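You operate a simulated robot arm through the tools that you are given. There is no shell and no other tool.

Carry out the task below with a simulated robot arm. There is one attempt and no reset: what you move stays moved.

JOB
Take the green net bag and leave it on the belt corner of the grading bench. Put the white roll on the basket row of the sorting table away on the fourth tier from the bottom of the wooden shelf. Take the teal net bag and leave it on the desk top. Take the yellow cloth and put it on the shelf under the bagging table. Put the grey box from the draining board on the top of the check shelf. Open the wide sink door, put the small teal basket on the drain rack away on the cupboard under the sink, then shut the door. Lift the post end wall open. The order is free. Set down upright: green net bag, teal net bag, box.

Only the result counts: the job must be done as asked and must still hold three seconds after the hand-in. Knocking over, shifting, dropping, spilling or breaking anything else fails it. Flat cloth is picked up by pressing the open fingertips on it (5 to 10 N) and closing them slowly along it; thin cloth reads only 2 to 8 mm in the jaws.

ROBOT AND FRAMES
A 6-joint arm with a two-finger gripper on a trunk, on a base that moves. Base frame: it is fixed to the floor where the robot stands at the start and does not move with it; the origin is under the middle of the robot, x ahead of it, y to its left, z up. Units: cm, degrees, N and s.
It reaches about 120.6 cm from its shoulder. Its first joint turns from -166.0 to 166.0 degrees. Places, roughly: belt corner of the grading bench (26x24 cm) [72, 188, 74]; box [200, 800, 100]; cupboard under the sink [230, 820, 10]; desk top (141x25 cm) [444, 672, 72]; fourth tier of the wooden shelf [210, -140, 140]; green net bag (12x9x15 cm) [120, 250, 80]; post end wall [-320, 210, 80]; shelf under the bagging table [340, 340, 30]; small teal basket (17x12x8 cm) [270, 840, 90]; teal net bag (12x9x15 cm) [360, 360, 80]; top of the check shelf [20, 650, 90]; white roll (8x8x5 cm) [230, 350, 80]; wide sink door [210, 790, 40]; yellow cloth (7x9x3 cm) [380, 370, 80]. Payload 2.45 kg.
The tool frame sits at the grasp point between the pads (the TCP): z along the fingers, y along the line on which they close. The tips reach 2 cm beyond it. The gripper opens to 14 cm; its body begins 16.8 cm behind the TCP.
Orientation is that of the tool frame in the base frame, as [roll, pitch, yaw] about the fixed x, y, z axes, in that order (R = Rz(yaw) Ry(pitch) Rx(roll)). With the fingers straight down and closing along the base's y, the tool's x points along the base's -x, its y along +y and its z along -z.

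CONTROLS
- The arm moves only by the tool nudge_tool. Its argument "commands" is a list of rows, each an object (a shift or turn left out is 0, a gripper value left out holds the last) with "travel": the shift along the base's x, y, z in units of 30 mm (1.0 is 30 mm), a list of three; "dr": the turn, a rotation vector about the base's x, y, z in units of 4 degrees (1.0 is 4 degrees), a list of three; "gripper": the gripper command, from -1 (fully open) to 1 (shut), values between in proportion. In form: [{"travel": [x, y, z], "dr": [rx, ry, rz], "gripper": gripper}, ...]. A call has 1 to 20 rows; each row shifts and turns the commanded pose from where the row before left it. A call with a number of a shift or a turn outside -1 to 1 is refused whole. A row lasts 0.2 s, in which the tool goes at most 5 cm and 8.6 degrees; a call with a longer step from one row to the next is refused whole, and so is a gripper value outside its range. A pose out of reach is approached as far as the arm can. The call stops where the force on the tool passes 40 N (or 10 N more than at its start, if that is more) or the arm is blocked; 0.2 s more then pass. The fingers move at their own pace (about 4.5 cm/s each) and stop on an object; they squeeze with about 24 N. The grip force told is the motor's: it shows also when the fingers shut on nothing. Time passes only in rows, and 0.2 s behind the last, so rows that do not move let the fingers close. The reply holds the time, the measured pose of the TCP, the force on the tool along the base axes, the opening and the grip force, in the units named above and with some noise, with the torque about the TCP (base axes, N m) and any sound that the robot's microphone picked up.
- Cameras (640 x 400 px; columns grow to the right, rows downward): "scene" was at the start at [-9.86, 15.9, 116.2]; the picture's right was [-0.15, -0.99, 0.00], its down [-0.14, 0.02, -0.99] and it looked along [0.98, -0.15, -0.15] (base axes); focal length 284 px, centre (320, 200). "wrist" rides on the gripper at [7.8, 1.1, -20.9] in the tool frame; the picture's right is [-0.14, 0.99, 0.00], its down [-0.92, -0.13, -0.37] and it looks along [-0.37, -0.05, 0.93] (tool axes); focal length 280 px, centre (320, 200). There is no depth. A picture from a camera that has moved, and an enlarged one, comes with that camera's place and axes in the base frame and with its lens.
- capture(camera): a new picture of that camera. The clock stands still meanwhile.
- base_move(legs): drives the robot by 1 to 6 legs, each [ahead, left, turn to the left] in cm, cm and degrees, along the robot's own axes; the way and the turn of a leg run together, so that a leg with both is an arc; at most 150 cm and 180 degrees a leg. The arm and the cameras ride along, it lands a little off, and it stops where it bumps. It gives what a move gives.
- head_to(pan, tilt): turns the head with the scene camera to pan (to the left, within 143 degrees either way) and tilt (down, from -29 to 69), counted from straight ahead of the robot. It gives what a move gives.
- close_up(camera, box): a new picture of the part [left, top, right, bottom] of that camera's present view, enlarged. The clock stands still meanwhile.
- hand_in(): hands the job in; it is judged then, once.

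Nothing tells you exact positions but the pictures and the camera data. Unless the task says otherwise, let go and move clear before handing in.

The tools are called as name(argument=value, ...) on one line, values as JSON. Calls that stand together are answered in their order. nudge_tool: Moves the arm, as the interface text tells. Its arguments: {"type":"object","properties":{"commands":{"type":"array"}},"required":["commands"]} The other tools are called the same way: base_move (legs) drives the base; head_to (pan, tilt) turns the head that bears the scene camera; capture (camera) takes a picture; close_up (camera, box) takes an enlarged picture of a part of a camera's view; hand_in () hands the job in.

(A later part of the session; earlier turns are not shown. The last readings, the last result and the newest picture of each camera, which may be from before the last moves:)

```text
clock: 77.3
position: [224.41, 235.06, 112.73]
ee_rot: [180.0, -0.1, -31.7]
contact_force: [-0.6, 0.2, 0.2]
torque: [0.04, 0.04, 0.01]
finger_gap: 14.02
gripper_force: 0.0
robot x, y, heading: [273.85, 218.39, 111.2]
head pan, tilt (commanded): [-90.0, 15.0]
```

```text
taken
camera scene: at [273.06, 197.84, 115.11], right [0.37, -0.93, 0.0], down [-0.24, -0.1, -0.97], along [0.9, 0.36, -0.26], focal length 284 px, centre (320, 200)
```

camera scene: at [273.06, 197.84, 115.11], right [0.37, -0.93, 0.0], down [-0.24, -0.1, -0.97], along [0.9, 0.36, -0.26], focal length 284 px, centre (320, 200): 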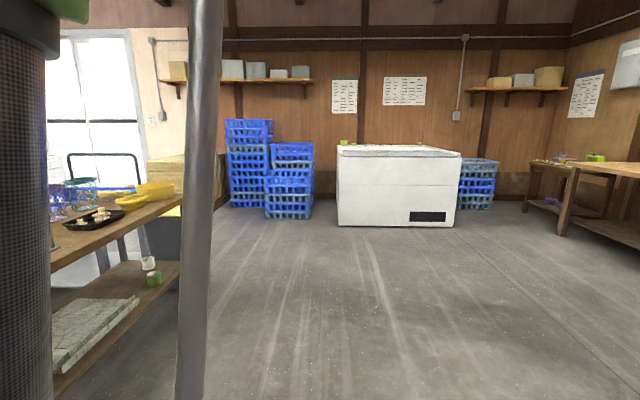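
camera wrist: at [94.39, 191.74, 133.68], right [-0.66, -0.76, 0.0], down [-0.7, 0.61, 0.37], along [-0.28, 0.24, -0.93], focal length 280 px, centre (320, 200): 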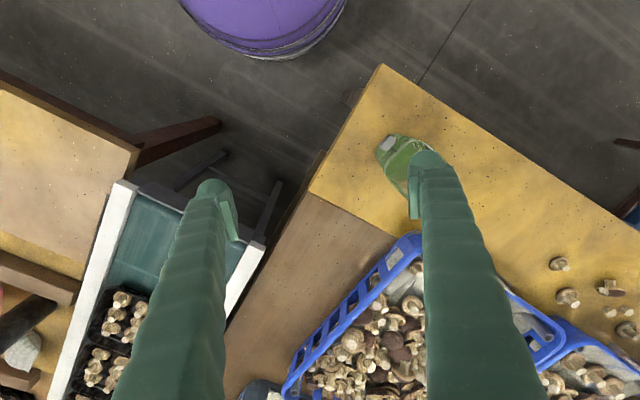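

The bagging table continues to the right, with its lower shelf and the teal net bag on top. I'll drive right 75 cm to stand in front of it.

base_move(legs=[[0, -75, 0]])

head_to(pan=5, tilt=25)

capture(camera="scene")

head_to(pan=-55, tilt=20)

capture(camera="scene")

```text
clock: 81.4
position: [293.34, 262.23, 112.8]
ee_rot: [-179.9, 0.0, -31.2]
contact_force: [-0.4, -0.3, 0.3]
torque: [-0.04, 0.02, 0.01]
finger_gap: 14.01
gripper_force: 0.1
robot x, y, heading: [342.65, 246.11, 112.1]
head pan, tilt (commanded): [-90.0, 15.0]
```

```text
clock: 83.1
position: [293.41, 262.32, 112.76]
ee_rot: [-180.0, 0.0, -31.2]
contact_force: [0.8, -0.5, -0.6]
torque: [-0.03, 0.04, 0.02]
finger_gap: 14.01
gripper_force: 0.0
robot x, y, heading: [342.51, 246.28, 111.6]
head pan, tilt (commanded): [5.0, 25.0]
```

```text
taken
camera scene: at [329.48, 230.13, 113.49], right [0.89, 0.45, 0.0], down [0.19, -0.38, -0.91], along [-0.41, 0.81, -0.42], focal length 284 px, centre (320, 200)
```

scene: 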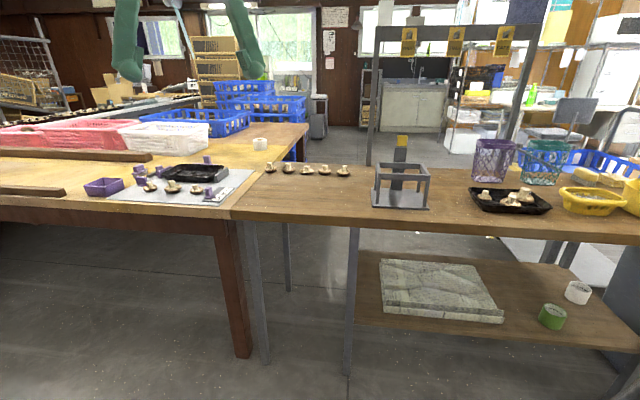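

```text
clock: 84.4
position: [293.44, 262.44, 112.73]
ee_rot: [-180.0, -0.1, -31.2]
contact_force: [0.1, 0.2, -0.1]
torque: [-0.01, 0.04, 0.0]
finger_gap: 14.01
gripper_force: 0.1
robot x, y, heading: [342.89, 246.45, 112.1]
head pan, tilt (commanded): [-55.0, 20.0]
```

```text
taken
camera scene: at [338.72, 229.73, 114.3], right [0.84, -0.54, 0.0], down [-0.19, -0.29, -0.94], along [0.51, 0.79, -0.34], focal length 284 px, centre (320, 200)
```

scene: 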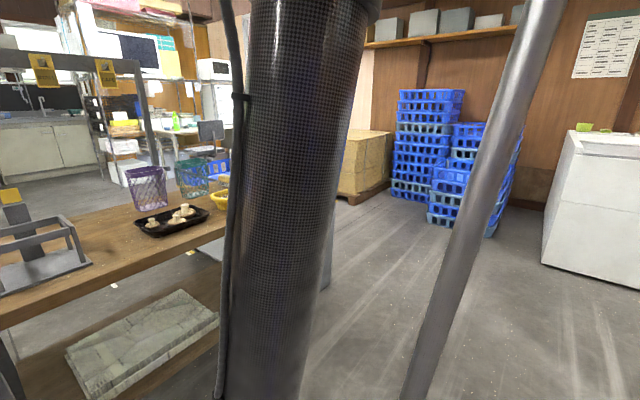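

I see the purple and teal net bags, a black mushroom tray and yellow things on the bagging table. I'll enlarge to tell the cloth from the others.

head_to(pan=5, tilt=25)

close_up(camera="scene", box=[460, 120, 640, 240])

close_up(camera="scene", box=[340, 240, 640, 400])

head_to(pan=-20, tilt=25)

capture(camera="scene")

```text
clock: 85.7
position: [293.4, 262.32, 112.69]
ee_rot: [-180.0, -0.1, -31.2]
contact_force: [-0.7, 0.4, -0.4]
torque: [0.0, 0.05, 0.01]
finger_gap: 13.98
gripper_force: 0.1
robot x, y, heading: [342.75, 246.24, 112.1]
head pan, tilt (commanded): [5.0, 25.0]
```

```text
3.33 times, centred on (550, 180) of scene
camera zoom: at [329.48, 230.13, 113.49], right [0.89, 0.45, 0.0], down [0.19, -0.38, -0.91], along [-0.41, 0.81, -0.42], focal length 948 px, centre (-447, 267)
```

zoom: 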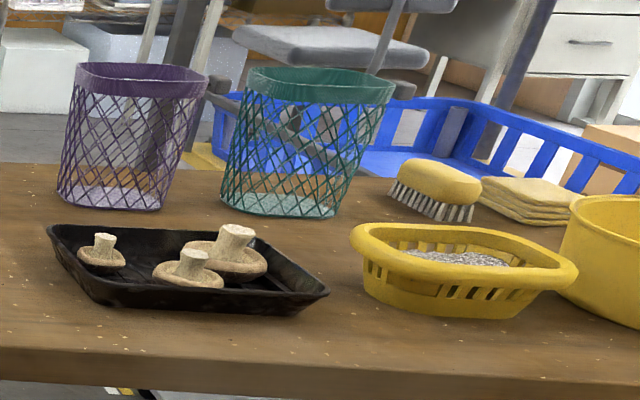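

```text
2.13 times, centred on (490, 320) of scene
camera zoom: at [329.48, 230.13, 113.49], right [0.89, 0.45, 0.0], down [0.19, -0.38, -0.91], along [-0.41, 0.81, -0.42], focal length 607 px, centre (-43, -56)
```

zoom: 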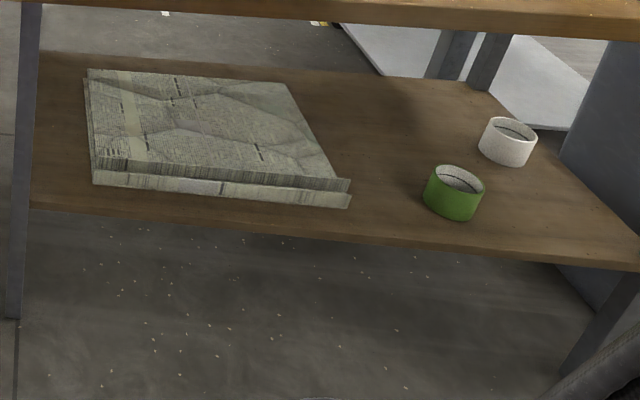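

```text
clock: 86.6
position: [293.46, 262.46, 112.7]
ee_rot: [179.9, 0.0, -31.2]
contact_force: [0.2, -0.1, 0.2]
torque: [0.0, 0.0, 0.02]
finger_gap: 13.98
gripper_force: 0.1
robot x, y, heading: [342.74, 246.29, 111.9]
head pan, tilt (commanded): [-20.0, 25.0]
```

```text
taken
camera scene: at [333.33, 231.12, 113.49], right [1.0, 0.04, 0.0], down [0.02, -0.42, -0.91], along [-0.03, 0.91, -0.42], focal length 284 px, centre (320, 200)
```

scene: 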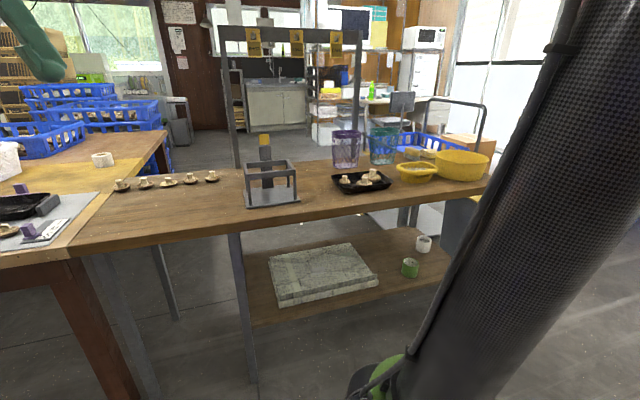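

The yellow cloth is the folded square right of the brush at about (381,364); the teal net bag stands at (358,361) beside a purple one, with a frame post near (346,366). I move right and a little closer.

base_move(legs=[[0, -50, 0], [12, 0, 0]])

head_to(pan=10, tilt=25)

capture(camera="scene")

```text
clock: 90.3
position: [335.18, 292.32, 112.7]
ee_rot: [-180.0, -0.1, -31.3]
contact_force: [-0.2, 0.1, 0.2]
torque: [0.0, 0.01, -0.01]
finger_gap: 14.0
gripper_force: 0.1
robot x, y, heading: [384.17, 276.12, 112.2]
head pan, tilt (commanded): [-20.0, 25.0]
```

```text
clock: 91.3
position: [335.13, 292.25, 112.73]
ee_rot: [179.9, 0.1, -31.3]
contact_force: [-0.3, 0.0, 0.2]
torque: [-0.03, 0.0, -0.01]
finger_gap: 14.01
gripper_force: 0.0
robot x, y, heading: [384.57, 276.2, 111.9]
head pan, tilt (commanded): [10.0, 25.0]
```

```text
taken
camera scene: at [370.47, 259.56, 113.49], right [0.85, 0.53, 0.0], down [0.22, -0.36, -0.91], along [-0.48, 0.77, -0.42], focal length 284 px, centre (320, 200)
```

scene: 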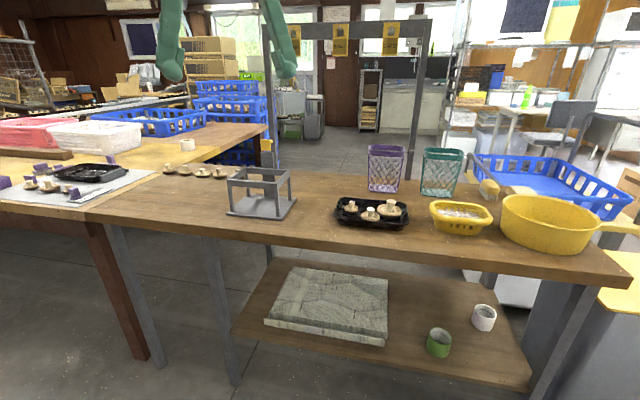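

Now I move the tool to hover just before the teal bag, turning it to yaw ≈9°.

nudge_tool(commands=[{"travel": [0.38, 0.98, 0.2], "dr": [0, 0, 0.5], "gripper": -1}, {"travel": [0.38, 0.98, 0.2], "dr": [0, 0, 0.5]}, {"travel": [0.38, 0.98, 0.2], "dr": [0, 0, 0.5]}, {"travel": [0.38, 0.98, 0.2], "dr": [0, 0, 0.5]}, {"travel": [0.38, 0.98, 0.2], "dr": [0, 0, 0.5]}, {"travel": [0.38, 0.98, 0], "dr": [0, 0, 0.5]}, {"travel": [0.38, 0.98, 0], "dr": [0, 0, 0.5]}, {"travel": [0.38, 0.98, 0], "dr": [0, 0, 0.5]}, {"travel": [0.38, 0.98, 0], "dr": [0, 0, 0.5]}, {"travel": [0.38, 0.98, 0], "dr": [0, 0, 0.5]}, {"travel": [0.38, 0.98, 0], "dr": [0, 0, 0.5]}, {"travel": [0.38, 0.98, 0], "dr": [0, 0, 0.5]}, {"travel": [0.38, 0.98, 0], "dr": [0, 0, 0.5]}, {"travel": [0.38, 0.98, 0], "dr": [0, 0, 0.5]}, {"travel": [0.38, 0.98, 0], "dr": [0, 0, 0.5]}, {"travel": [0.38, 0.98, 0], "dr": [0, 0, 0.5]}, {"travel": [0.38, 0.98, 0], "dr": [0, 0, 0.5]}, {"travel": [0.38, 0.98, 0], "dr": [0, 0, 0.5]}])

capture(camera="wrist")

capture(camera="scene")

```text
clock: 95.1
position: [355.85, 345.11, 115.77]
ee_rot: [-180.0, -0.1, 4.8]
contact_force: [0.1, -1.1, -0.6]
torque: [0.07, 0.03, 0.02]
finger_gap: 13.99
gripper_force: 0.0
robot x, y, heading: [384.53, 275.89, 112.0]
head pan, tilt (commanded): [10.0, 25.0]
```

```text
taken
camera wrist: at [363.68, 344.8, 136.69], right [-0.05, -1.0, 0.0], down [-0.93, 0.05, 0.37], along [-0.37, 0.02, -0.93], focal length 280 px, centre (320, 200)
```

wrist: 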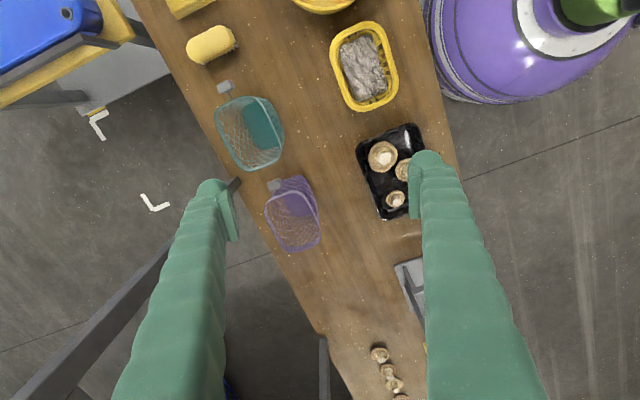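

```text
taken
camera scene: at [370.47, 259.54, 113.49], right [0.85, 0.53, 0.0], down [0.22, -0.36, -0.91], along [-0.48, 0.77, -0.42], focal length 284 px, centre (320, 200)
```

scene: 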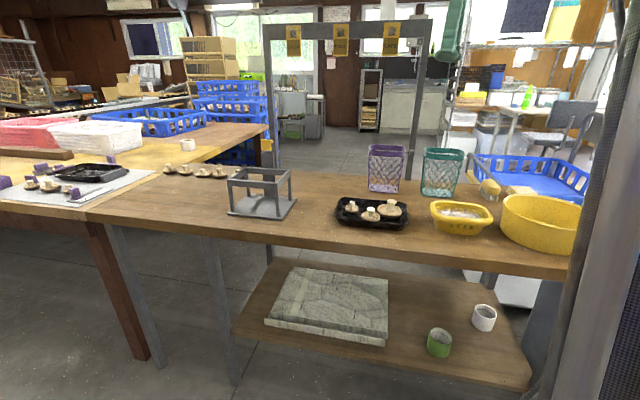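

The teal bag's rim centre reads (357.3,356.9), long axis at ≈18°, and the frame post is about 16 cm off to the back left. I'll align above the bag and check the clearance.

nudge_tool(commands=[{"travel": [0.12, 0.98, 0], "dr": [0, 0, 0.7]}, {"travel": [0.12, 0.98, 0], "dr": [0, 0, 0.7]}, {"travel": [0.12, 0.98, 0], "dr": [0, 0, 0.7]}, {"travel": [0.12, 0.98, 0], "dr": [0, 0, 0.7]}, {"travel": [0, 0, 0], "dr": [0, 0, 0.5]}])

capture(camera="wrist")

head_to(pan=-15, tilt=10)

capture(camera="scene")

```text
clock: 96.3
position: [357.1, 357.14, 115.73]
ee_rot: [179.9, 0.0, 17.9]
contact_force: [0.1, 0.1, 0.2]
torque: [0.01, 0.0, -0.06]
finger_gap: 14.01
gripper_force: 0.1
robot x, y, heading: [384.83, 275.88, 111.9]
head pan, tilt (commanded): [10.0, 25.0]
```

```text
taken
camera wrist: at [364.87, 358.55, 136.63], right [0.17, -0.98, 0.0], down [-0.92, -0.16, 0.37], along [-0.36, -0.06, -0.93], focal length 280 px, centre (320, 200)
```

wrist: 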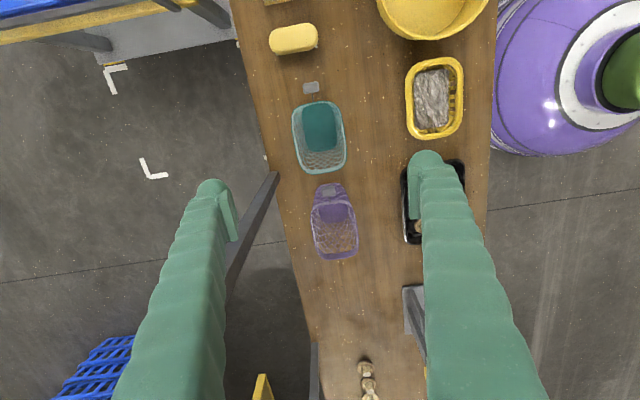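

```text
clock: 97.2
position: [357.07, 356.95, 115.66]
ee_rot: [-180.0, 0.0, 17.8]
contact_force: [-0.5, 0.0, 0.0]
torque: [-0.02, 0.0, 0.0]
finger_gap: 13.99
gripper_force: 0.0
robot x, y, heading: [384.37, 276.26, 112.1]
head pan, tilt (commanded): [-15.0, 10.0]
```

```text
taken
camera scene: at [374.21, 260.99, 115.92], right [0.99, 0.12, 0.0], down [0.02, -0.17, -0.98], along [-0.12, 0.98, -0.17], focal length 284 px, centre (320, 200)
```

scene: 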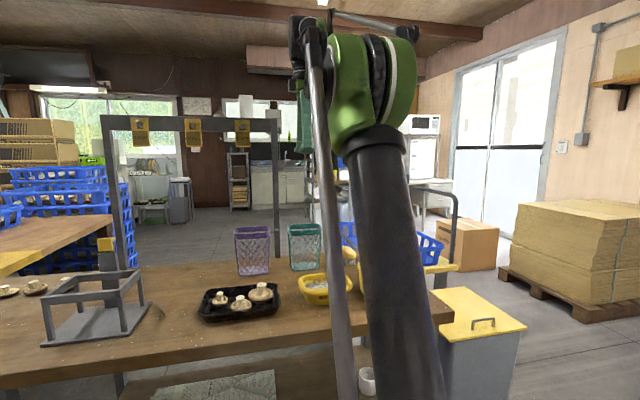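

The gap between gripper and post is about 5 cm and nothing else is under the fingers. I lower onto the teal bag's rim.

nudge_tool(commands=[{"travel": [0.2, 0.13, -1], "gripper": -1}, {"travel": [0, 0, -1]}, {"travel": [0, 0, -1]}, {"travel": [0, 0, -1]}, {"travel": [0, 0, -1]}, {"travel": [0, 0, -1]}, {"travel": [0, 0, -1]}, {"travel": [0, 0, -1]}, {"travel": [0, 0, -1]}, {"travel": [0, 0, -0.8]}])

capture(camera="wrist")

close_up(camera="scene", box=[220, 100, 380, 300])

```text
clock: 99.4
position: [357.82, 357.43, 86.35]
ee_rot: [179.9, -0.1, 17.9]
contact_force: [0.7, 0.2, 0.2]
torque: [0.0, -0.01, -0.02]
finger_gap: 13.99
gripper_force: 0.1
robot x, y, heading: [384.7, 276.1, 112.0]
head pan, tilt (commanded): [-15.0, 10.0]
```

```text
taken
camera wrist: at [365.55, 358.87, 107.38], right [0.17, -0.98, 0.0], down [-0.92, -0.16, 0.37], along [-0.36, -0.06, -0.93], focal length 280 px, centre (320, 200)
```

wrist: 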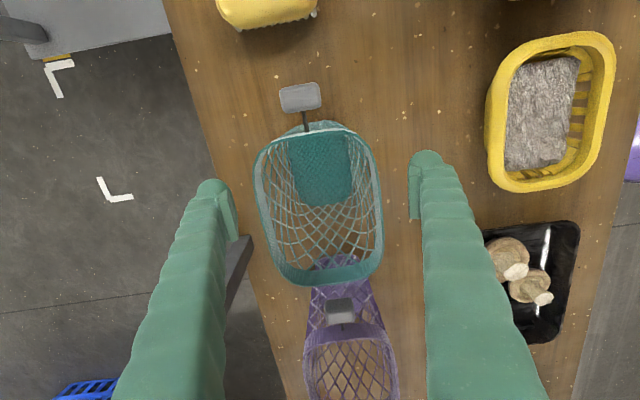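

```text
2.00 times, centred on (300, 200) of scene
camera zoom: at [374.22, 260.98, 115.93], right [0.99, 0.12, 0.0], down [0.02, -0.17, -0.98], along [-0.12, 0.98, -0.17], focal length 569 px, centre (360, 200)
```

zoom: 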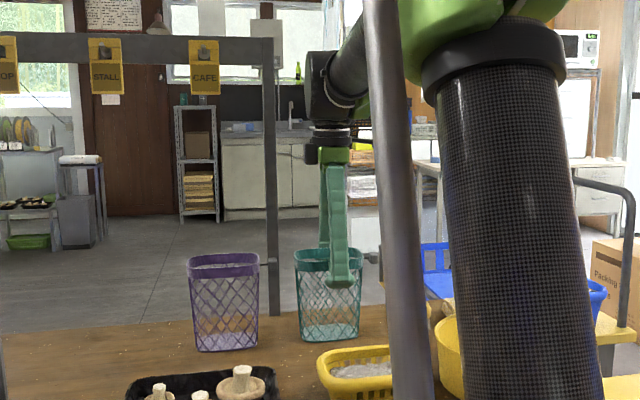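

Centered on the teal bag. Closing the fingers.

nudge_tool(commands=[{"gripper": -0.3}, {"gripper": 0}, {"gripper": 0.3}, {"gripper": 1}, {"gripper": 1}, {"gripper": 1}, {"gripper": 1}, {"travel": [0, 0, 0.3]}, {"travel": [0, 0, 0.7]}, {"travel": [0, 0, 1]}])

capture(camera="wrist")

close_up(camera="scene", box=[220, 100, 380, 300])

```text
clock: 101.6
position: [357.88, 357.41, 92.33]
ee_rot: [-180.0, 0.0, 17.9]
contact_force: [0.2, 0.7, -0.7]
torque: [-0.02, 0.01, -0.02]
finger_gap: 9.66
gripper_force: 24.0
robot x, y, heading: [384.8, 275.88, 111.9]
head pan, tilt (commanded): [-15.0, 10.0]
```

```text
taken
camera wrist: at [365.59, 358.86, 113.31], right [0.17, -0.98, 0.0], down [-0.92, -0.16, 0.37], along [-0.36, -0.06, -0.93], focal length 280 px, centre (320, 200)
```

wrist: 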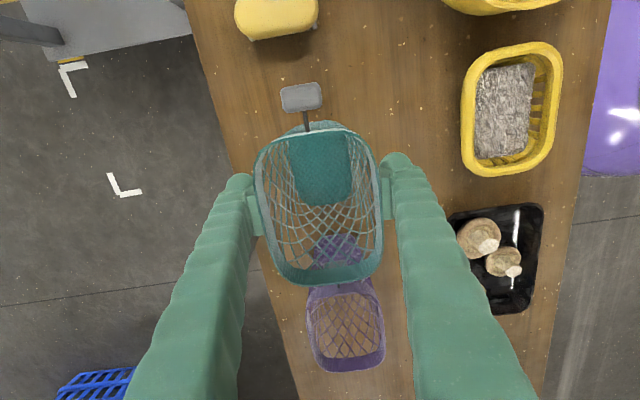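

```text
2.00 times, centred on (300, 200) of scene
camera zoom: at [374.21, 260.99, 115.93], right [0.99, 0.12, 0.0], down [0.02, -0.17, -0.98], along [-0.12, 0.98, -0.17], focal length 569 px, centre (360, 200)
```

zoom: 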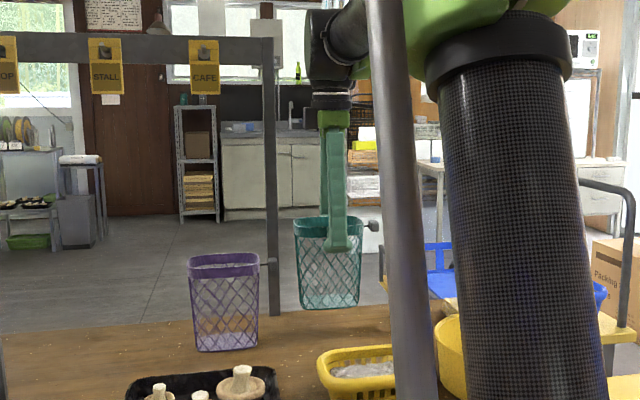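

The teal bag is lifted cleanly. I raise it high and draw it in toward the robot for travel, then look for the route around the right end of the bagging table.

nudge_tool(commands=[{"travel": [0, 0, 1], "gripper": 1}, {"travel": [0, 0, 1]}, {"travel": [0, 0, 1]}, {"travel": [0, 0, 1]}, {"travel": [0, 0, 1]}, {"travel": [0, 0, 1]}, {"travel": [0, 0, 1]}, {"travel": [0, 0, 1]}, {"travel": [0.32, -0.95, 0]}, {"travel": [0.32, -0.95, 0]}, {"travel": [0.32, -0.95, 0]}, {"travel": [0.32, -0.95, 0]}, {"travel": [0.32, -0.95, 0]}, {"travel": [0.32, -0.95, 0]}, {"travel": [0.32, -0.95, 0]}, {"travel": [0.32, -0.95, 0]}, {"travel": [0.32, -0.95, 0]}, {"travel": [0.32, -0.95, 0]}])

head_to(pan=-60, tilt=20)

capture(camera="scene")

head_to(pan=-95, tilt=20)

capture(camera="scene")

```text
clock: 105.4
position: [367.39, 328.87, 116.2]
ee_rot: [-179.9, 0.0, 17.9]
contact_force: [0.2, 0.8, -0.6]
torque: [-0.1, -0.02, 0.01]
finger_gap: 9.63
gripper_force: 23.7
robot x, y, heading: [384.45, 276.15, 111.8]
head pan, tilt (commanded): [-15.0, 10.0]
```

```text
clock: 106.5
position: [367.5, 328.92, 116.26]
ee_rot: [180.0, -0.1, 17.9]
contact_force: [-0.1, 0.1, -1.1]
torque: [0.0, 0.0, 0.0]
finger_gap: 9.6
gripper_force: 24.0
robot x, y, heading: [384.57, 276.19, 111.9]
head pan, tilt (commanded): [-60.0, 20.0]
```

```text
taken
camera scene: at [381.08, 259.07, 114.3], right [0.79, -0.62, 0.0], down [-0.21, -0.27, -0.94], along [0.58, 0.74, -0.34], focal length 284 px, centre (320, 200)
```

scene: 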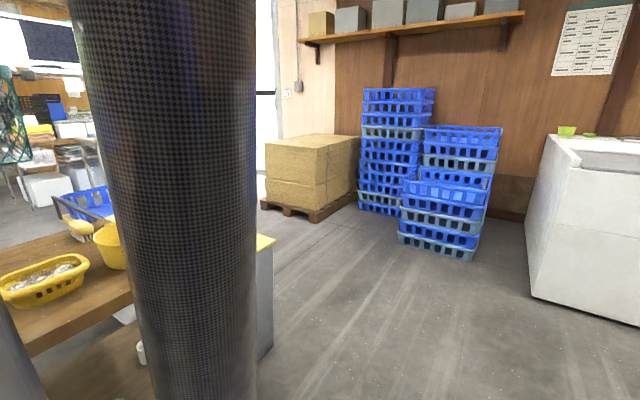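

```text
clock: 107.5
position: [367.42, 328.93, 116.18]
ee_rot: [180.0, 0.0, 17.9]
contact_force: [0.8, -0.2, -0.8]
torque: [0.02, 0.0, 0.02]
finger_gap: 9.57
gripper_force: 24.2
robot x, y, heading: [384.23, 275.97, 112.3]
head pan, tilt (commanded): [-95.0, 20.0]
```

```text
taken
camera scene: at [384.24, 254.45, 114.3], right [0.29, -0.96, 0.0], down [-0.33, -0.1, -0.94], along [0.9, 0.27, -0.34], focal length 284 px, centre (320, 200)
```

scene: 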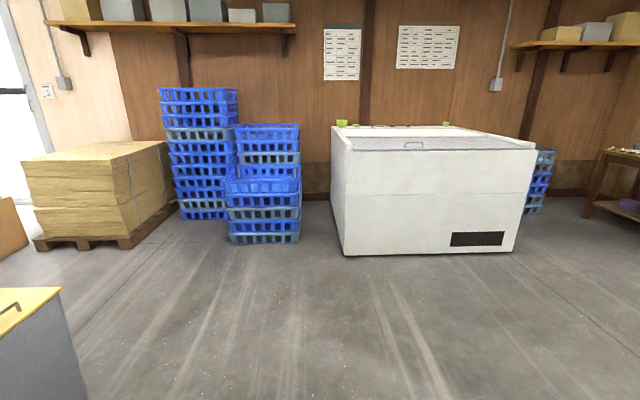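

There is a wide gap between the grey bin (right corner near (428,348)) and the pallet near (530,465). I drive right 90 cm and look through the gap.

base_move(legs=[[0, -95, 0]])

head_to(pan=0, tilt=20)

capture(camera="scene")

head_to(pan=-60, tilt=20)

capture(camera="scene")

```text
clock: 112.5
position: [455.95, 364.7, 116.25]
ee_rot: [-180.0, 0.0, 18.1]
contact_force: [0.9, -0.6, -1.3]
torque: [0.0, -0.02, 0.02]
finger_gap: 9.6
gripper_force: 23.8
robot x, y, heading: [473.11, 311.89, 111.9]
head pan, tilt (commanded): [-95.0, 20.0]
```

```text
clock: 114.2
position: [455.99, 364.71, 116.2]
ee_rot: [180.0, 0.0, 18.1]
contact_force: [0.6, 0.4, -1.2]
torque: [0.04, 0.0, 0.03]
finger_gap: 9.59
gripper_force: 24.4
robot x, y, heading: [473.02, 311.29, 112.1]
head pan, tilt (commanded): [0.0, 20.0]
```

```text
taken
camera scene: at [460.62, 296.14, 114.3], right [0.93, 0.38, 0.0], down [0.13, -0.32, -0.94], along [-0.35, 0.87, -0.34], focal length 284 px, centre (320, 200)
```

scene: 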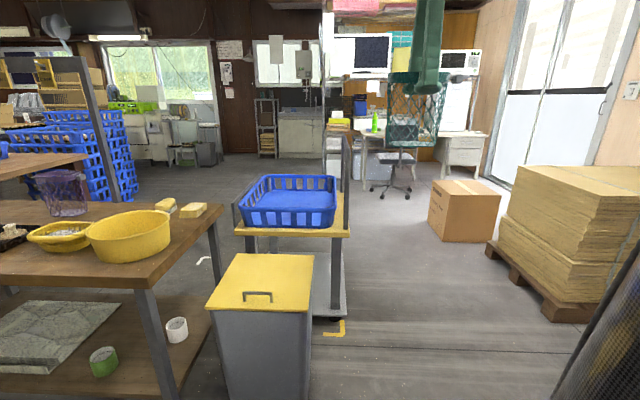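

```text
clock: 115.5
position: [455.9, 364.69, 116.23]
ee_rot: [-179.9, 0.1, 18.1]
contact_force: [0.1, -0.6, -1.1]
torque: [0.02, 0.0, -0.05]
finger_gap: 9.57
gripper_force: 23.8
robot x, y, heading: [473.31, 311.66, 112.2]
head pan, tilt (commanded): [-60.0, 20.0]
```

```text
taken
camera scene: at [469.83, 294.85, 114.3], right [0.79, -0.61, 0.0], down [-0.21, -0.27, -0.94], along [0.58, 0.74, -0.34], focal length 284 px, centre (320, 200)
```

scene: 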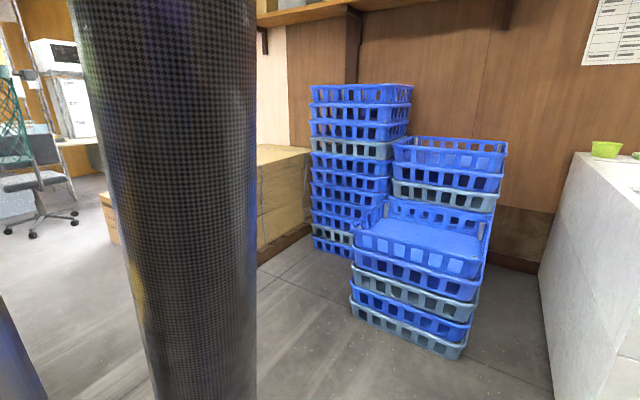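

The way ahead is clear between the trolley (left) and the pallet (right); the desk with the chair is at the back. I go right 48 cm and ahead 120 cm, then look again.

base_move(legs=[[0, -48, 0], [110, 0, 0]])

head_to(pan=20, tilt=20)

capture(camera="scene")

head_to(pan=-10, tilt=15)

capture(camera="scene")

```text
clock: 123.7
position: [457.59, 485.97, 116.24]
ee_rot: [-180.0, 0.0, 18.5]
contact_force: [-0.3, -0.4, -0.3]
torque: [-0.01, -0.02, 0.03]
finger_gap: 9.59
gripper_force: 23.8
robot x, y, heading: [475.53, 433.29, 112.5]
head pan, tilt (commanded): [-60.0, 20.0]
```

```text
clock: 125.2
position: [457.66, 485.89, 116.26]
ee_rot: [-180.0, -0.1, 18.4]
contact_force: [-0.5, -0.4, -0.6]
torque: [0.0, 0.0, 0.02]
finger_gap: 9.6
gripper_force: 24.2
robot x, y, heading: [475.47, 433.49, 112.5]
head pan, tilt (commanded): [20.0, 20.0]
```

```text
taken
camera scene: at [460.15, 415.68, 114.3], right [0.74, 0.68, 0.0], down [0.23, -0.25, -0.94], along [-0.63, 0.69, -0.34], focal length 284 px, centre (320, 200)
```

scene: 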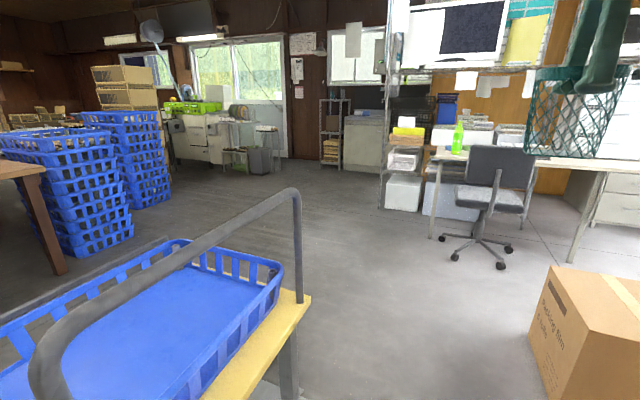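

```text
clock: 126.2
position: [457.68, 485.97, 116.12]
ee_rot: [-179.9, 0.1, 18.6]
contact_force: [-0.8, -0.7, -1.1]
torque: [-0.01, 0.03, -0.01]
finger_gap: 9.6
gripper_force: 24.1
robot x, y, heading: [475.57, 433.09, 112.4]
head pan, tilt (commanded): [-10.0, 15.0]
```

```text
taken
camera scene: at [464.41, 417.93, 115.11], right [0.98, 0.22, 0.0], down [0.06, -0.25, -0.97], along [-0.21, 0.94, -0.26], focal length 284 px, centre (320, 200)
```

scene: 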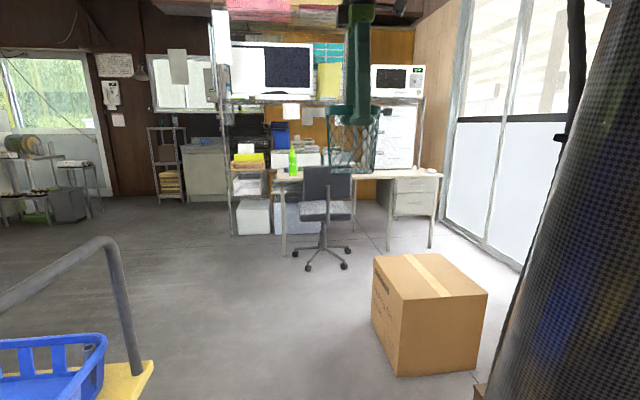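

The desk's front edge runs from about (381,640) to (515,688), with the chair tucked in at left-centre and a cardboard box in front at (488,555). I'll enlarge the desk to see what is on it.

close_up(camera="scene", box=[220, 110, 460, 260])

close_up(camera="scene", box=[60, 80, 300, 230])

```text
2.67 times, centred on (340, 185) of scene
camera zoom: at [464.41, 417.93, 115.11], right [0.98, 0.22, 0.0], down [0.06, -0.25, -0.97], along [-0.21, 0.94, -0.26], focal length 758 px, centre (267, 240)
```

zoom: 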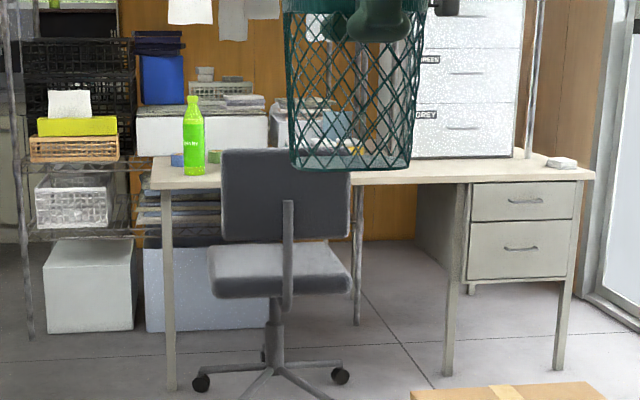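

```text
2.67 times, centred on (180, 155) of scene
camera zoom: at [464.41, 417.93, 115.11], right [0.98, 0.22, 0.0], down [0.06, -0.25, -0.97], along [-0.21, 0.94, -0.26], focal length 758 px, centre (693, 320)
```

zoom: 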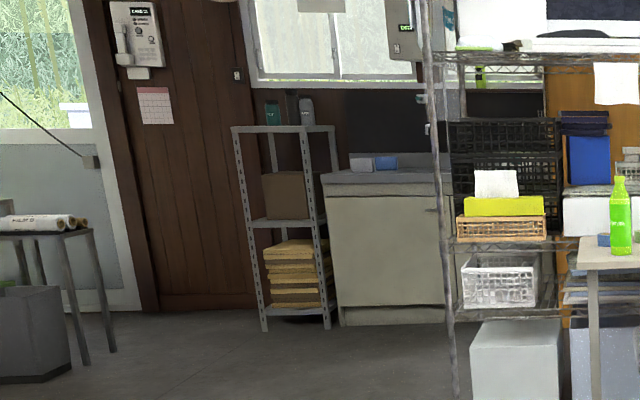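

The desk strip right of the bottle and behind the chair is free. I'll pass between trolley and box (about 45 cm clearance each side), heading straight toward the desk.

base_move(legs=[[0, 6, 0], [130, 0, 0]])

head_to(pan=-10, tilt=25)

capture(camera="scene")

head_to(pan=-60, tilt=45)

capture(camera="scene")

```text
clock: 133.2
position: [400.96, 601.57, 116.27]
ee_rot: [180.0, 0.1, 19.5]
contact_force: [-0.2, 0.1, 0.0]
torque: [0.0, -0.02, 0.0]
finger_gap: 9.58
gripper_force: 24.4
robot x, y, heading: [419.52, 549.08, 113.5]
head pan, tilt (commanded): [-10.0, 15.0]
```

```text
clock: 133.9
position: [400.84, 601.58, 116.1]
ee_rot: [-180.0, 0.0, 19.5]
contact_force: [0.6, 0.1, -0.4]
torque: [0.01, -0.02, 0.02]
finger_gap: 9.56
gripper_force: 23.6
robot x, y, heading: [419.21, 549.34, 113.7]
head pan, tilt (commanded): [-10.0, 25.0]
```

```text
taken
camera scene: at [408.83, 533.64, 113.5], right [0.97, 0.23, 0.0], down [0.1, -0.41, -0.91], along [-0.21, 0.88, -0.42], focal length 284 px, centre (320, 200)
```

scene: 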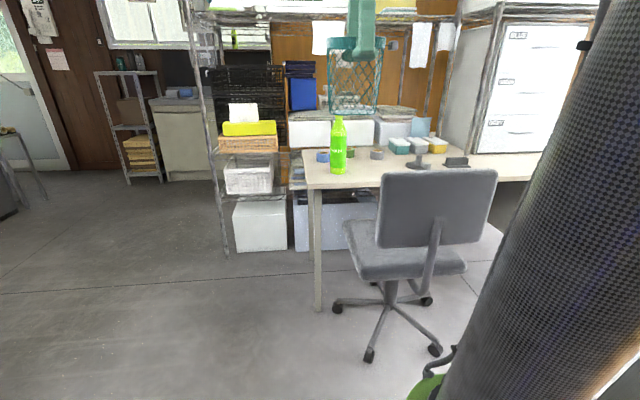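

```text
clock: 135.1
position: [400.87, 601.58, 116.2]
ee_rot: [-179.9, 0.0, 19.4]
contact_force: [0.1, -0.3, -0.1]
torque: [0.01, 0.0, 0.0]
finger_gap: 9.58
gripper_force: 23.5
robot x, y, heading: [419.86, 549.68, 113.5]
head pan, tilt (commanded): [-60.0, 45.0]
```

```text
taken
camera scene: at [415.81, 531.22, 110.44], right [0.8, -0.59, 0.0], down [-0.42, -0.57, -0.71], along [0.42, 0.57, -0.71], focal length 284 px, centre (320, 200)
```

scene: 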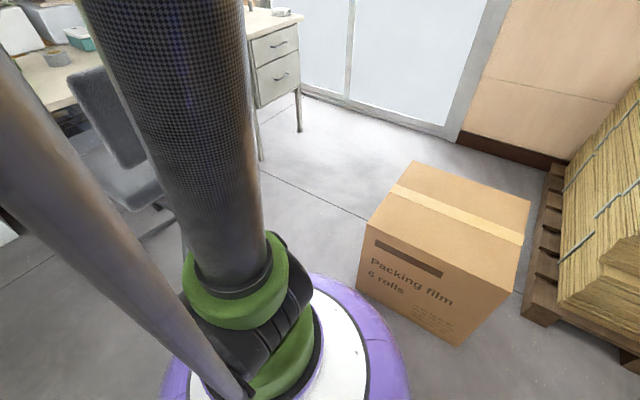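

Clearances are fine. I'll enlarge the desk surface to find a free spot for the bag.

head_to(pan=-18, tilt=20)

close_up(camera="scene", box=[280, 100, 520, 220])

capture(camera="wrist")

```text
clock: 136.2
position: [400.92, 601.56, 116.3]
ee_rot: [-180.0, 0.0, 19.4]
contact_force: [-1.0, 0.4, -0.5]
torque: [0.0, -0.01, 0.0]
finger_gap: 9.58
gripper_force: 23.8
robot x, y, heading: [419.55, 549.33, 113.4]
head pan, tilt (commanded): [-18.0, 20.0]
```

```text
2.67 times, centred on (400, 160) of scene
camera zoom: at [410.1, 533.95, 114.29], right [1.0, 0.1, 0.0], down [0.03, -0.34, -0.94], along [-0.09, 0.94, -0.34], focal length 758 px, centre (107, 307)
```

zoom: 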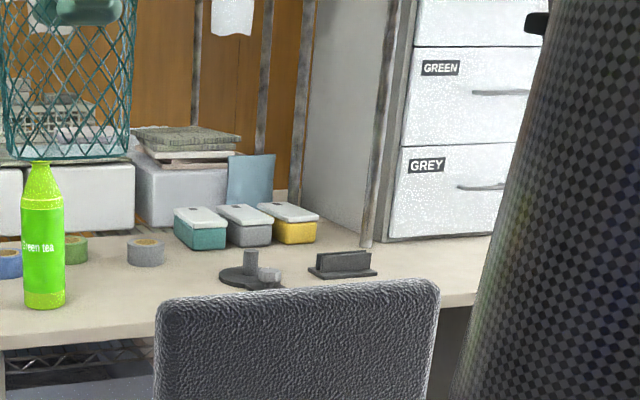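

```text
taken
camera wrist: at [408.66, 603.26, 137.17], right [0.2, -0.98, 0.0], down [-0.91, -0.19, 0.37], along [-0.36, -0.07, -0.93], focal length 280 px, centre (320, 200)
```

wrist: 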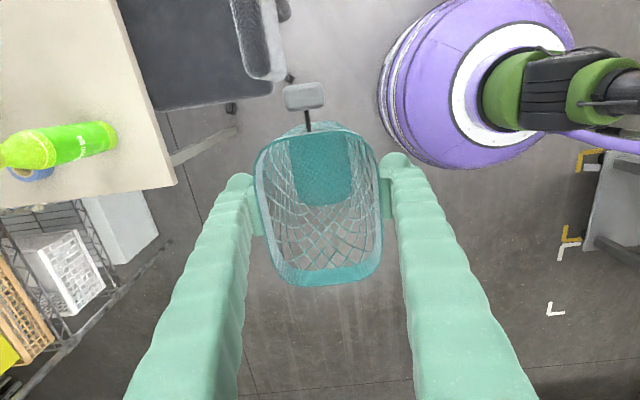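

There is a free patch on the desk front strip between the green tea bottle and the round stand, centred near (405,656.6). I'll drive 20 cm further ahead to get it in easy reach.

base_move(legs=[[20, 0, 0]])

head_to(pan=-8, tilt=28)

capture(camera="scene")

capture(camera="wrist")

```text
clock: 137.8
position: [393.12, 619.97, 116.11]
ee_rot: [180.0, 0.0, 19.2]
contact_force: [0.0, 0.8, -0.1]
torque: [-0.01, 0.01, -0.03]
finger_gap: 9.57
gripper_force: 24.3
robot x, y, heading: [411.11, 567.44, 113.4]
head pan, tilt (commanded): [-18.0, 20.0]
```

```text
clock: 138.5
position: [393.01, 619.89, 116.24]
ee_rot: [-180.0, 0.0, 19.3]
contact_force: [-0.2, -0.2, 1.0]
torque: [0.01, -0.03, -0.03]
finger_gap: 9.58
gripper_force: 23.7
robot x, y, heading: [411.74, 567.67, 113.0]
head pan, tilt (commanded): [-8.0, 28.0]
```

```text
taken
camera scene: at [400.56, 551.85, 113.01], right [0.96, 0.26, 0.0], down [0.12, -0.45, -0.88], along [-0.23, 0.85, -0.47], focal length 284 px, centre (320, 200)
```

scene: 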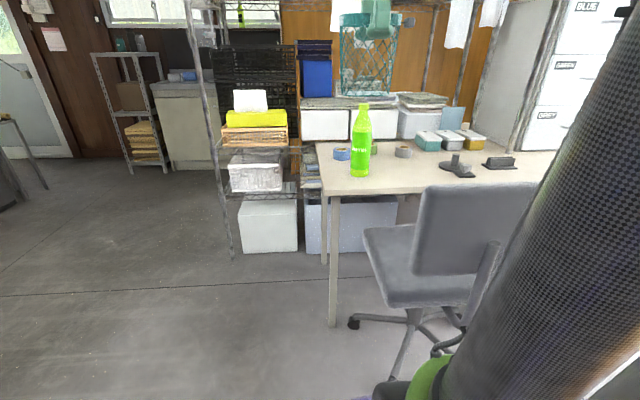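

```text
taken
camera wrist: at [400.9, 621.64, 137.17], right [0.2, -0.98, 0.0], down [-0.91, -0.18, 0.37], along [-0.36, -0.07, -0.93], focal length 280 px, centre (320, 200)
```

wrist: 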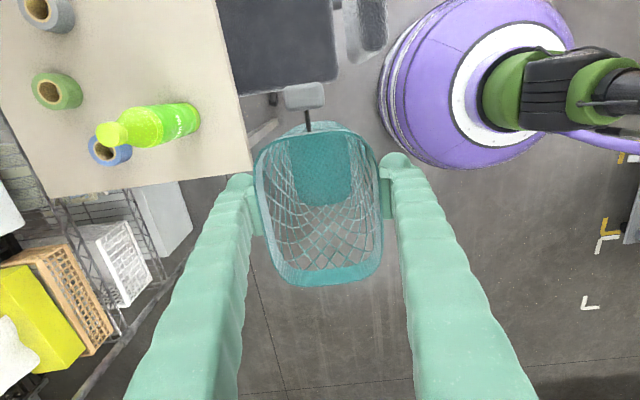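

The bottle is at (389,650). I move the bag over the free spot (405.5,656.8), keeping it above bottle height.

nudge_tool(commands=[{"travel": [0.5, 0.9, 0], "gripper": 1}, {"travel": [0.5, 0.9, 0]}, {"travel": [0.5, 0.9, 0]}, {"travel": [0.5, 0.9, 0]}, {"travel": [0.5, 0.9, 0]}, {"travel": [0.5, 0.9, 0]}, {"travel": [0.4, 0.9, 0]}, {"travel": [0.3, 0.9, 0]}, {"travel": [0.25, 0.9, 0]}, {"travel": [0.2, 0.9, 0]}, {"travel": [0, 0.9, 0]}, {"travel": [0, 0.9, 0]}, {"travel": [0, 0.9, 0]}, {"travel": [0, 0.6, 0]}])

capture(camera="wrist")

capture(camera="scene")

```text
clock: 141.5
position: [405.87, 656.81, 116.28]
ee_rot: [180.0, 0.0, 19.3]
contact_force: [0.3, -0.9, 0.3]
torque: [0.09, -0.01, -0.01]
finger_gap: 9.57
gripper_force: 23.9
robot x, y, heading: [411.46, 567.98, 113.4]
head pan, tilt (commanded): [-8.0, 28.0]
```

```text
taken
camera wrist: at [413.49, 658.52, 137.21], right [0.2, -0.98, 0.0], down [-0.91, -0.18, 0.37], along [-0.36, -0.07, -0.93], focal length 280 px, centre (320, 200)
```

wrist: 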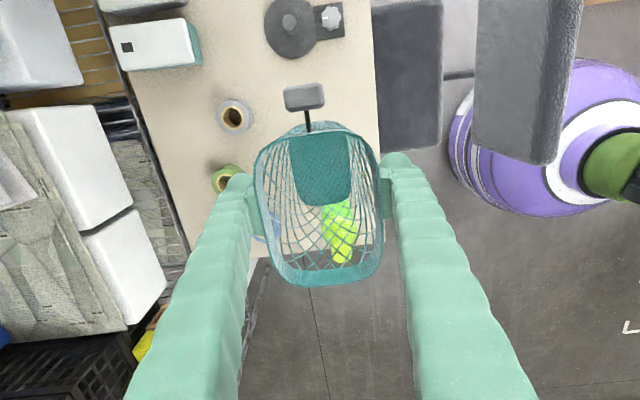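

```text
taken
camera scene: at [400.55, 551.84, 113.01], right [0.96, 0.26, 0.0], down [0.12, -0.45, -0.88], along [-0.23, 0.85, -0.47], focal length 284 px, centre (320, 200)
```

scene: 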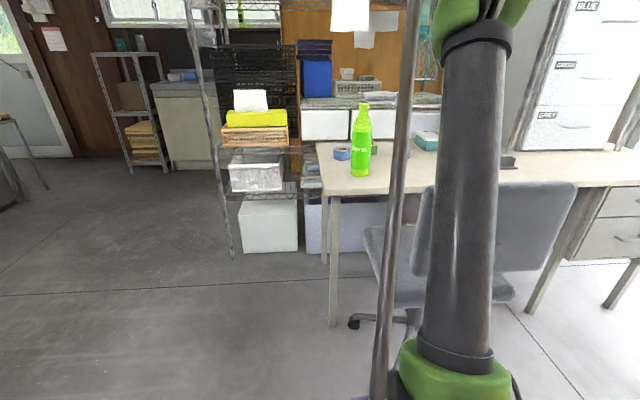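

All clear around the spot: bottle 9 cm to the left, stand 8 cm to the right. I lower the bag.

nudge_tool(commands=[{"travel": [0, 0, -1], "gripper": 1}, {"travel": [0, 0, -1]}, {"travel": [0, 0, -1]}, {"travel": [0, 0, -1]}, {"travel": [0, 0, -1]}, {"travel": [0, 0, -1]}, {"travel": [0, 0, -1]}, {"travel": [0, 0, -1]}, {"travel": [0, 0, -1]}, {"travel": [0, 0, -1]}])

nudge_tool(commands=[{"travel": [0, 0, -0.1], "gripper": 1}, {"travel": [0, 0, -0.1]}, {"travel": [0, 0, 0]}])

capture(camera="wrist")

```text
clock: 143.7
position: [405.68, 657.04, 85.93]
ee_rot: [-180.0, -0.1, 19.4]
contact_force: [0.3, -0.2, -0.6]
torque: [0.01, 0.01, 0.05]
finger_gap: 9.58
gripper_force: 23.7
robot x, y, heading: [412.03, 567.89, 113.4]
head pan, tilt (commanded): [-8.0, 28.0]
```

```text
clock: 144.5
position: [405.69, 656.98, 85.57]
ee_rot: [179.9, 0.0, 19.4]
contact_force: [0.5, -0.3, -0.4]
torque: [-0.03, 0.01, 0.01]
finger_gap: 9.58
gripper_force: 24.7
robot x, y, heading: [411.48, 567.91, 113.4]
head pan, tilt (commanded): [-8.0, 28.0]
```

```text
taken
camera wrist: at [413.39, 658.56, 106.51], right [0.2, -0.98, 0.0], down [-0.91, -0.18, 0.37], along [-0.36, -0.07, -0.93], focal length 280 px, centre (320, 200)
```

wrist: 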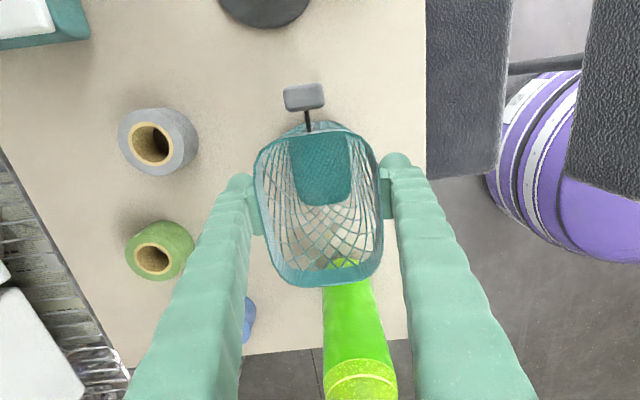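

nudge_tool(commands=[{"travel": [0, 0, -0.15], "gripper": 1}, {"travel": [0, 0, -0.1]}, {"travel": [0, 0, 0]}])

nudge_tool(commands=[{"travel": [0, 0, -0.1], "gripper": 1}, {"travel": [0, 0, 0]}])

nudge_tool(commands=[{"travel": [0, 0, -0.1], "gripper": 1}, {"travel": [0, 0, 0]}])

```text
clock: 145.3
position: [405.78, 656.82, 84.8]
ee_rot: [180.0, 0.0, 19.4]
contact_force: [-0.8, 0.1, -0.5]
torque: [-0.02, -0.04, 0.01]
finger_gap: 9.58
gripper_force: 24.1
robot x, y, heading: [411.64, 567.88, 113.1]
head pan, tilt (commanded): [-8.0, 28.0]
```

```text
clock: 145.9
position: [405.58, 656.94, 84.46]
ee_rot: [-180.0, 0.0, 19.3]
contact_force: [-0.3, 0.1, -0.9]
torque: [-0.01, 0.0, -0.01]
finger_gap: 9.57
gripper_force: 23.7
robot x, y, heading: [411.62, 567.84, 113.4]
head pan, tilt (commanded): [-8.0, 28.0]
```

```text
clock: 146.5
position: [405.75, 656.88, 84.37]
ee_rot: [-179.9, 0.0, 19.3]
contact_force: [1.1, 4.8, 23.4]
torque: [0.09, 0.09, -0.02]
finger_gap: 9.57
gripper_force: 24.0
robot x, y, heading: [411.57, 567.52, 113.3]
head pan, tilt (commanded): [-8.0, 28.0]
```

Contact (23 N). I release and rise straight up.

nudge_tool(commands=[{"travel": [0, 0, 0.03], "gripper": 0.3}, {"gripper": 0}, {"gripper": -0.5}, {"gripper": -1}, {"gripper": -1}, {"gripper": -1}])

capture(camera="wrist")

nudge_tool(commands=[{"travel": [0, 0, 1], "gripper": -1}, {"travel": [0, 0, 1]}, {"travel": [0, 0, 1]}, {"travel": [0, 0, 1]}, {"travel": [0, 0, 1]}, {"travel": [0, 0, 1]}, {"travel": [0, 0, 1]}, {"travel": [0, 0, 1]}, {"travel": [0, 0, 1]}, {"travel": [0, 0, 1]}])

capture(camera="wrist")

```text
clock: 147.9
position: [405.48, 656.9, 84.24]
ee_rot: [-180.0, 0.0, 19.3]
contact_force: [0.0, 0.5, -0.1]
torque: [-0.05, 0.01, -0.06]
finger_gap: 13.99
gripper_force: 0.1
robot x, y, heading: [411.68, 567.54, 113.5]
head pan, tilt (commanded): [-8.0, 28.0]
```

```text
taken
camera wrist: at [413.36, 658.58, 105.25], right [0.2, -0.98, 0.0], down [-0.91, -0.18, 0.37], along [-0.36, -0.07, -0.93], focal length 280 px, centre (320, 200)
```

wrist: 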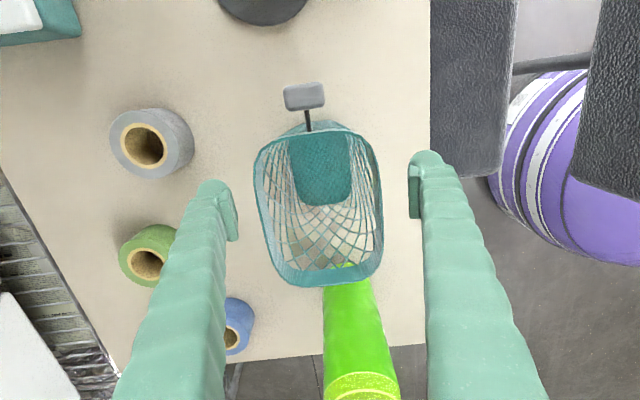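

```text
clock: 150.1
position: [405.69, 656.62, 114.29]
ee_rot: [180.0, 0.0, 19.3]
contact_force: [0.4, 0.3, 0.1]
torque: [-0.02, 0.01, -0.02]
finger_gap: 13.99
gripper_force: 0.1
robot x, y, heading: [411.26, 567.86, 113.4]
head pan, tilt (commanded): [-8.0, 28.0]
```

```text
taken
camera wrist: at [413.36, 658.28, 135.24], right [0.2, -0.98, 0.0], down [-0.91, -0.18, 0.37], along [-0.36, -0.07, -0.93], focal length 280 px, centre (320, 200)
```

wrist: 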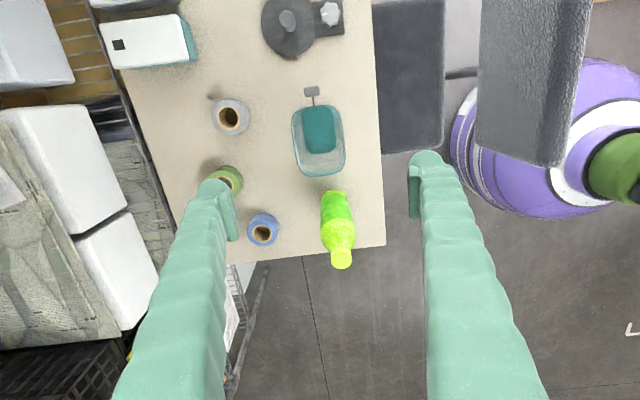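

The teal bag stands on the desk. I draw the arm back, then drive left and toward the sink in the back of the room.

nudge_tool(commands=[{"travel": [0.05, -1, 0], "gripper": -1}, {"travel": [0.05, -1, 0]}, {"travel": [0.05, -1, 0]}, {"travel": [0.05, -1, 0]}, {"travel": [0.05, -1, 0]}, {"travel": [0.05, -1, 0]}, {"travel": [0.05, -1, 0]}, {"travel": [0.05, -1, 0]}, {"travel": [0.05, -1, 0]}, {"travel": [0.05, -1, 0]}, {"travel": [0.05, -1, 0]}, {"travel": [0.05, -1, 0]}])

base_move(legs=[[-15, 0, 0], [0, 0, -2.4], [0, 112, 0]])

head_to(pan=0, tilt=12)

capture(camera="scene")

```text
clock: 152.7
position: [407.52, 621.1, 114.4]
ee_rot: [-180.0, 0.0, 19.2]
contact_force: [0.0, 0.2, 0.3]
torque: [-0.07, 0.02, -0.04]
finger_gap: 14.03
gripper_force: 0.1
robot x, y, heading: [411.64, 567.48, 113.0]
head pan, tilt (commanded): [-8.0, 28.0]
```

```text
clock: 159.7
position: [311.78, 567.52, 114.48]
ee_rot: [179.9, -0.1, 17.4]
contact_force: [-0.1, -0.4, -0.2]
torque: [-0.02, 0.0, 0.01]
finger_gap: 14.02
gripper_force: 0.1
robot x, y, heading: [314.13, 514.2, 111.3]
head pan, tilt (commanded): [-8.0, 28.0]
```

```text
clock: 160.5
position: [311.72, 567.49, 114.37]
ee_rot: [180.0, 0.0, 17.2]
contact_force: [-0.6, 0.4, 0.5]
torque: [0.0, -0.03, 0.02]
finger_gap: 14.01
gripper_force: 0.1
robot x, y, heading: [314.06, 513.67, 111.4]
head pan, tilt (commanded): [0.0, 12.0]
```

```text
taken
camera scene: at [301.12, 498.43, 115.6], right [0.93, 0.36, 0.0], down [0.08, -0.19, -0.98], along [-0.36, 0.91, -0.21], focal length 284 px, centre (320, 200)
```

scene: 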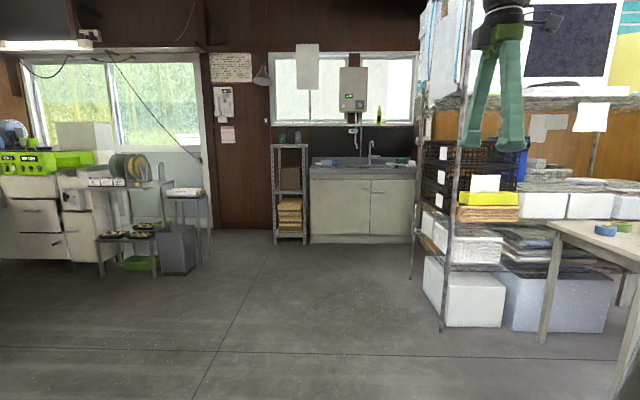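

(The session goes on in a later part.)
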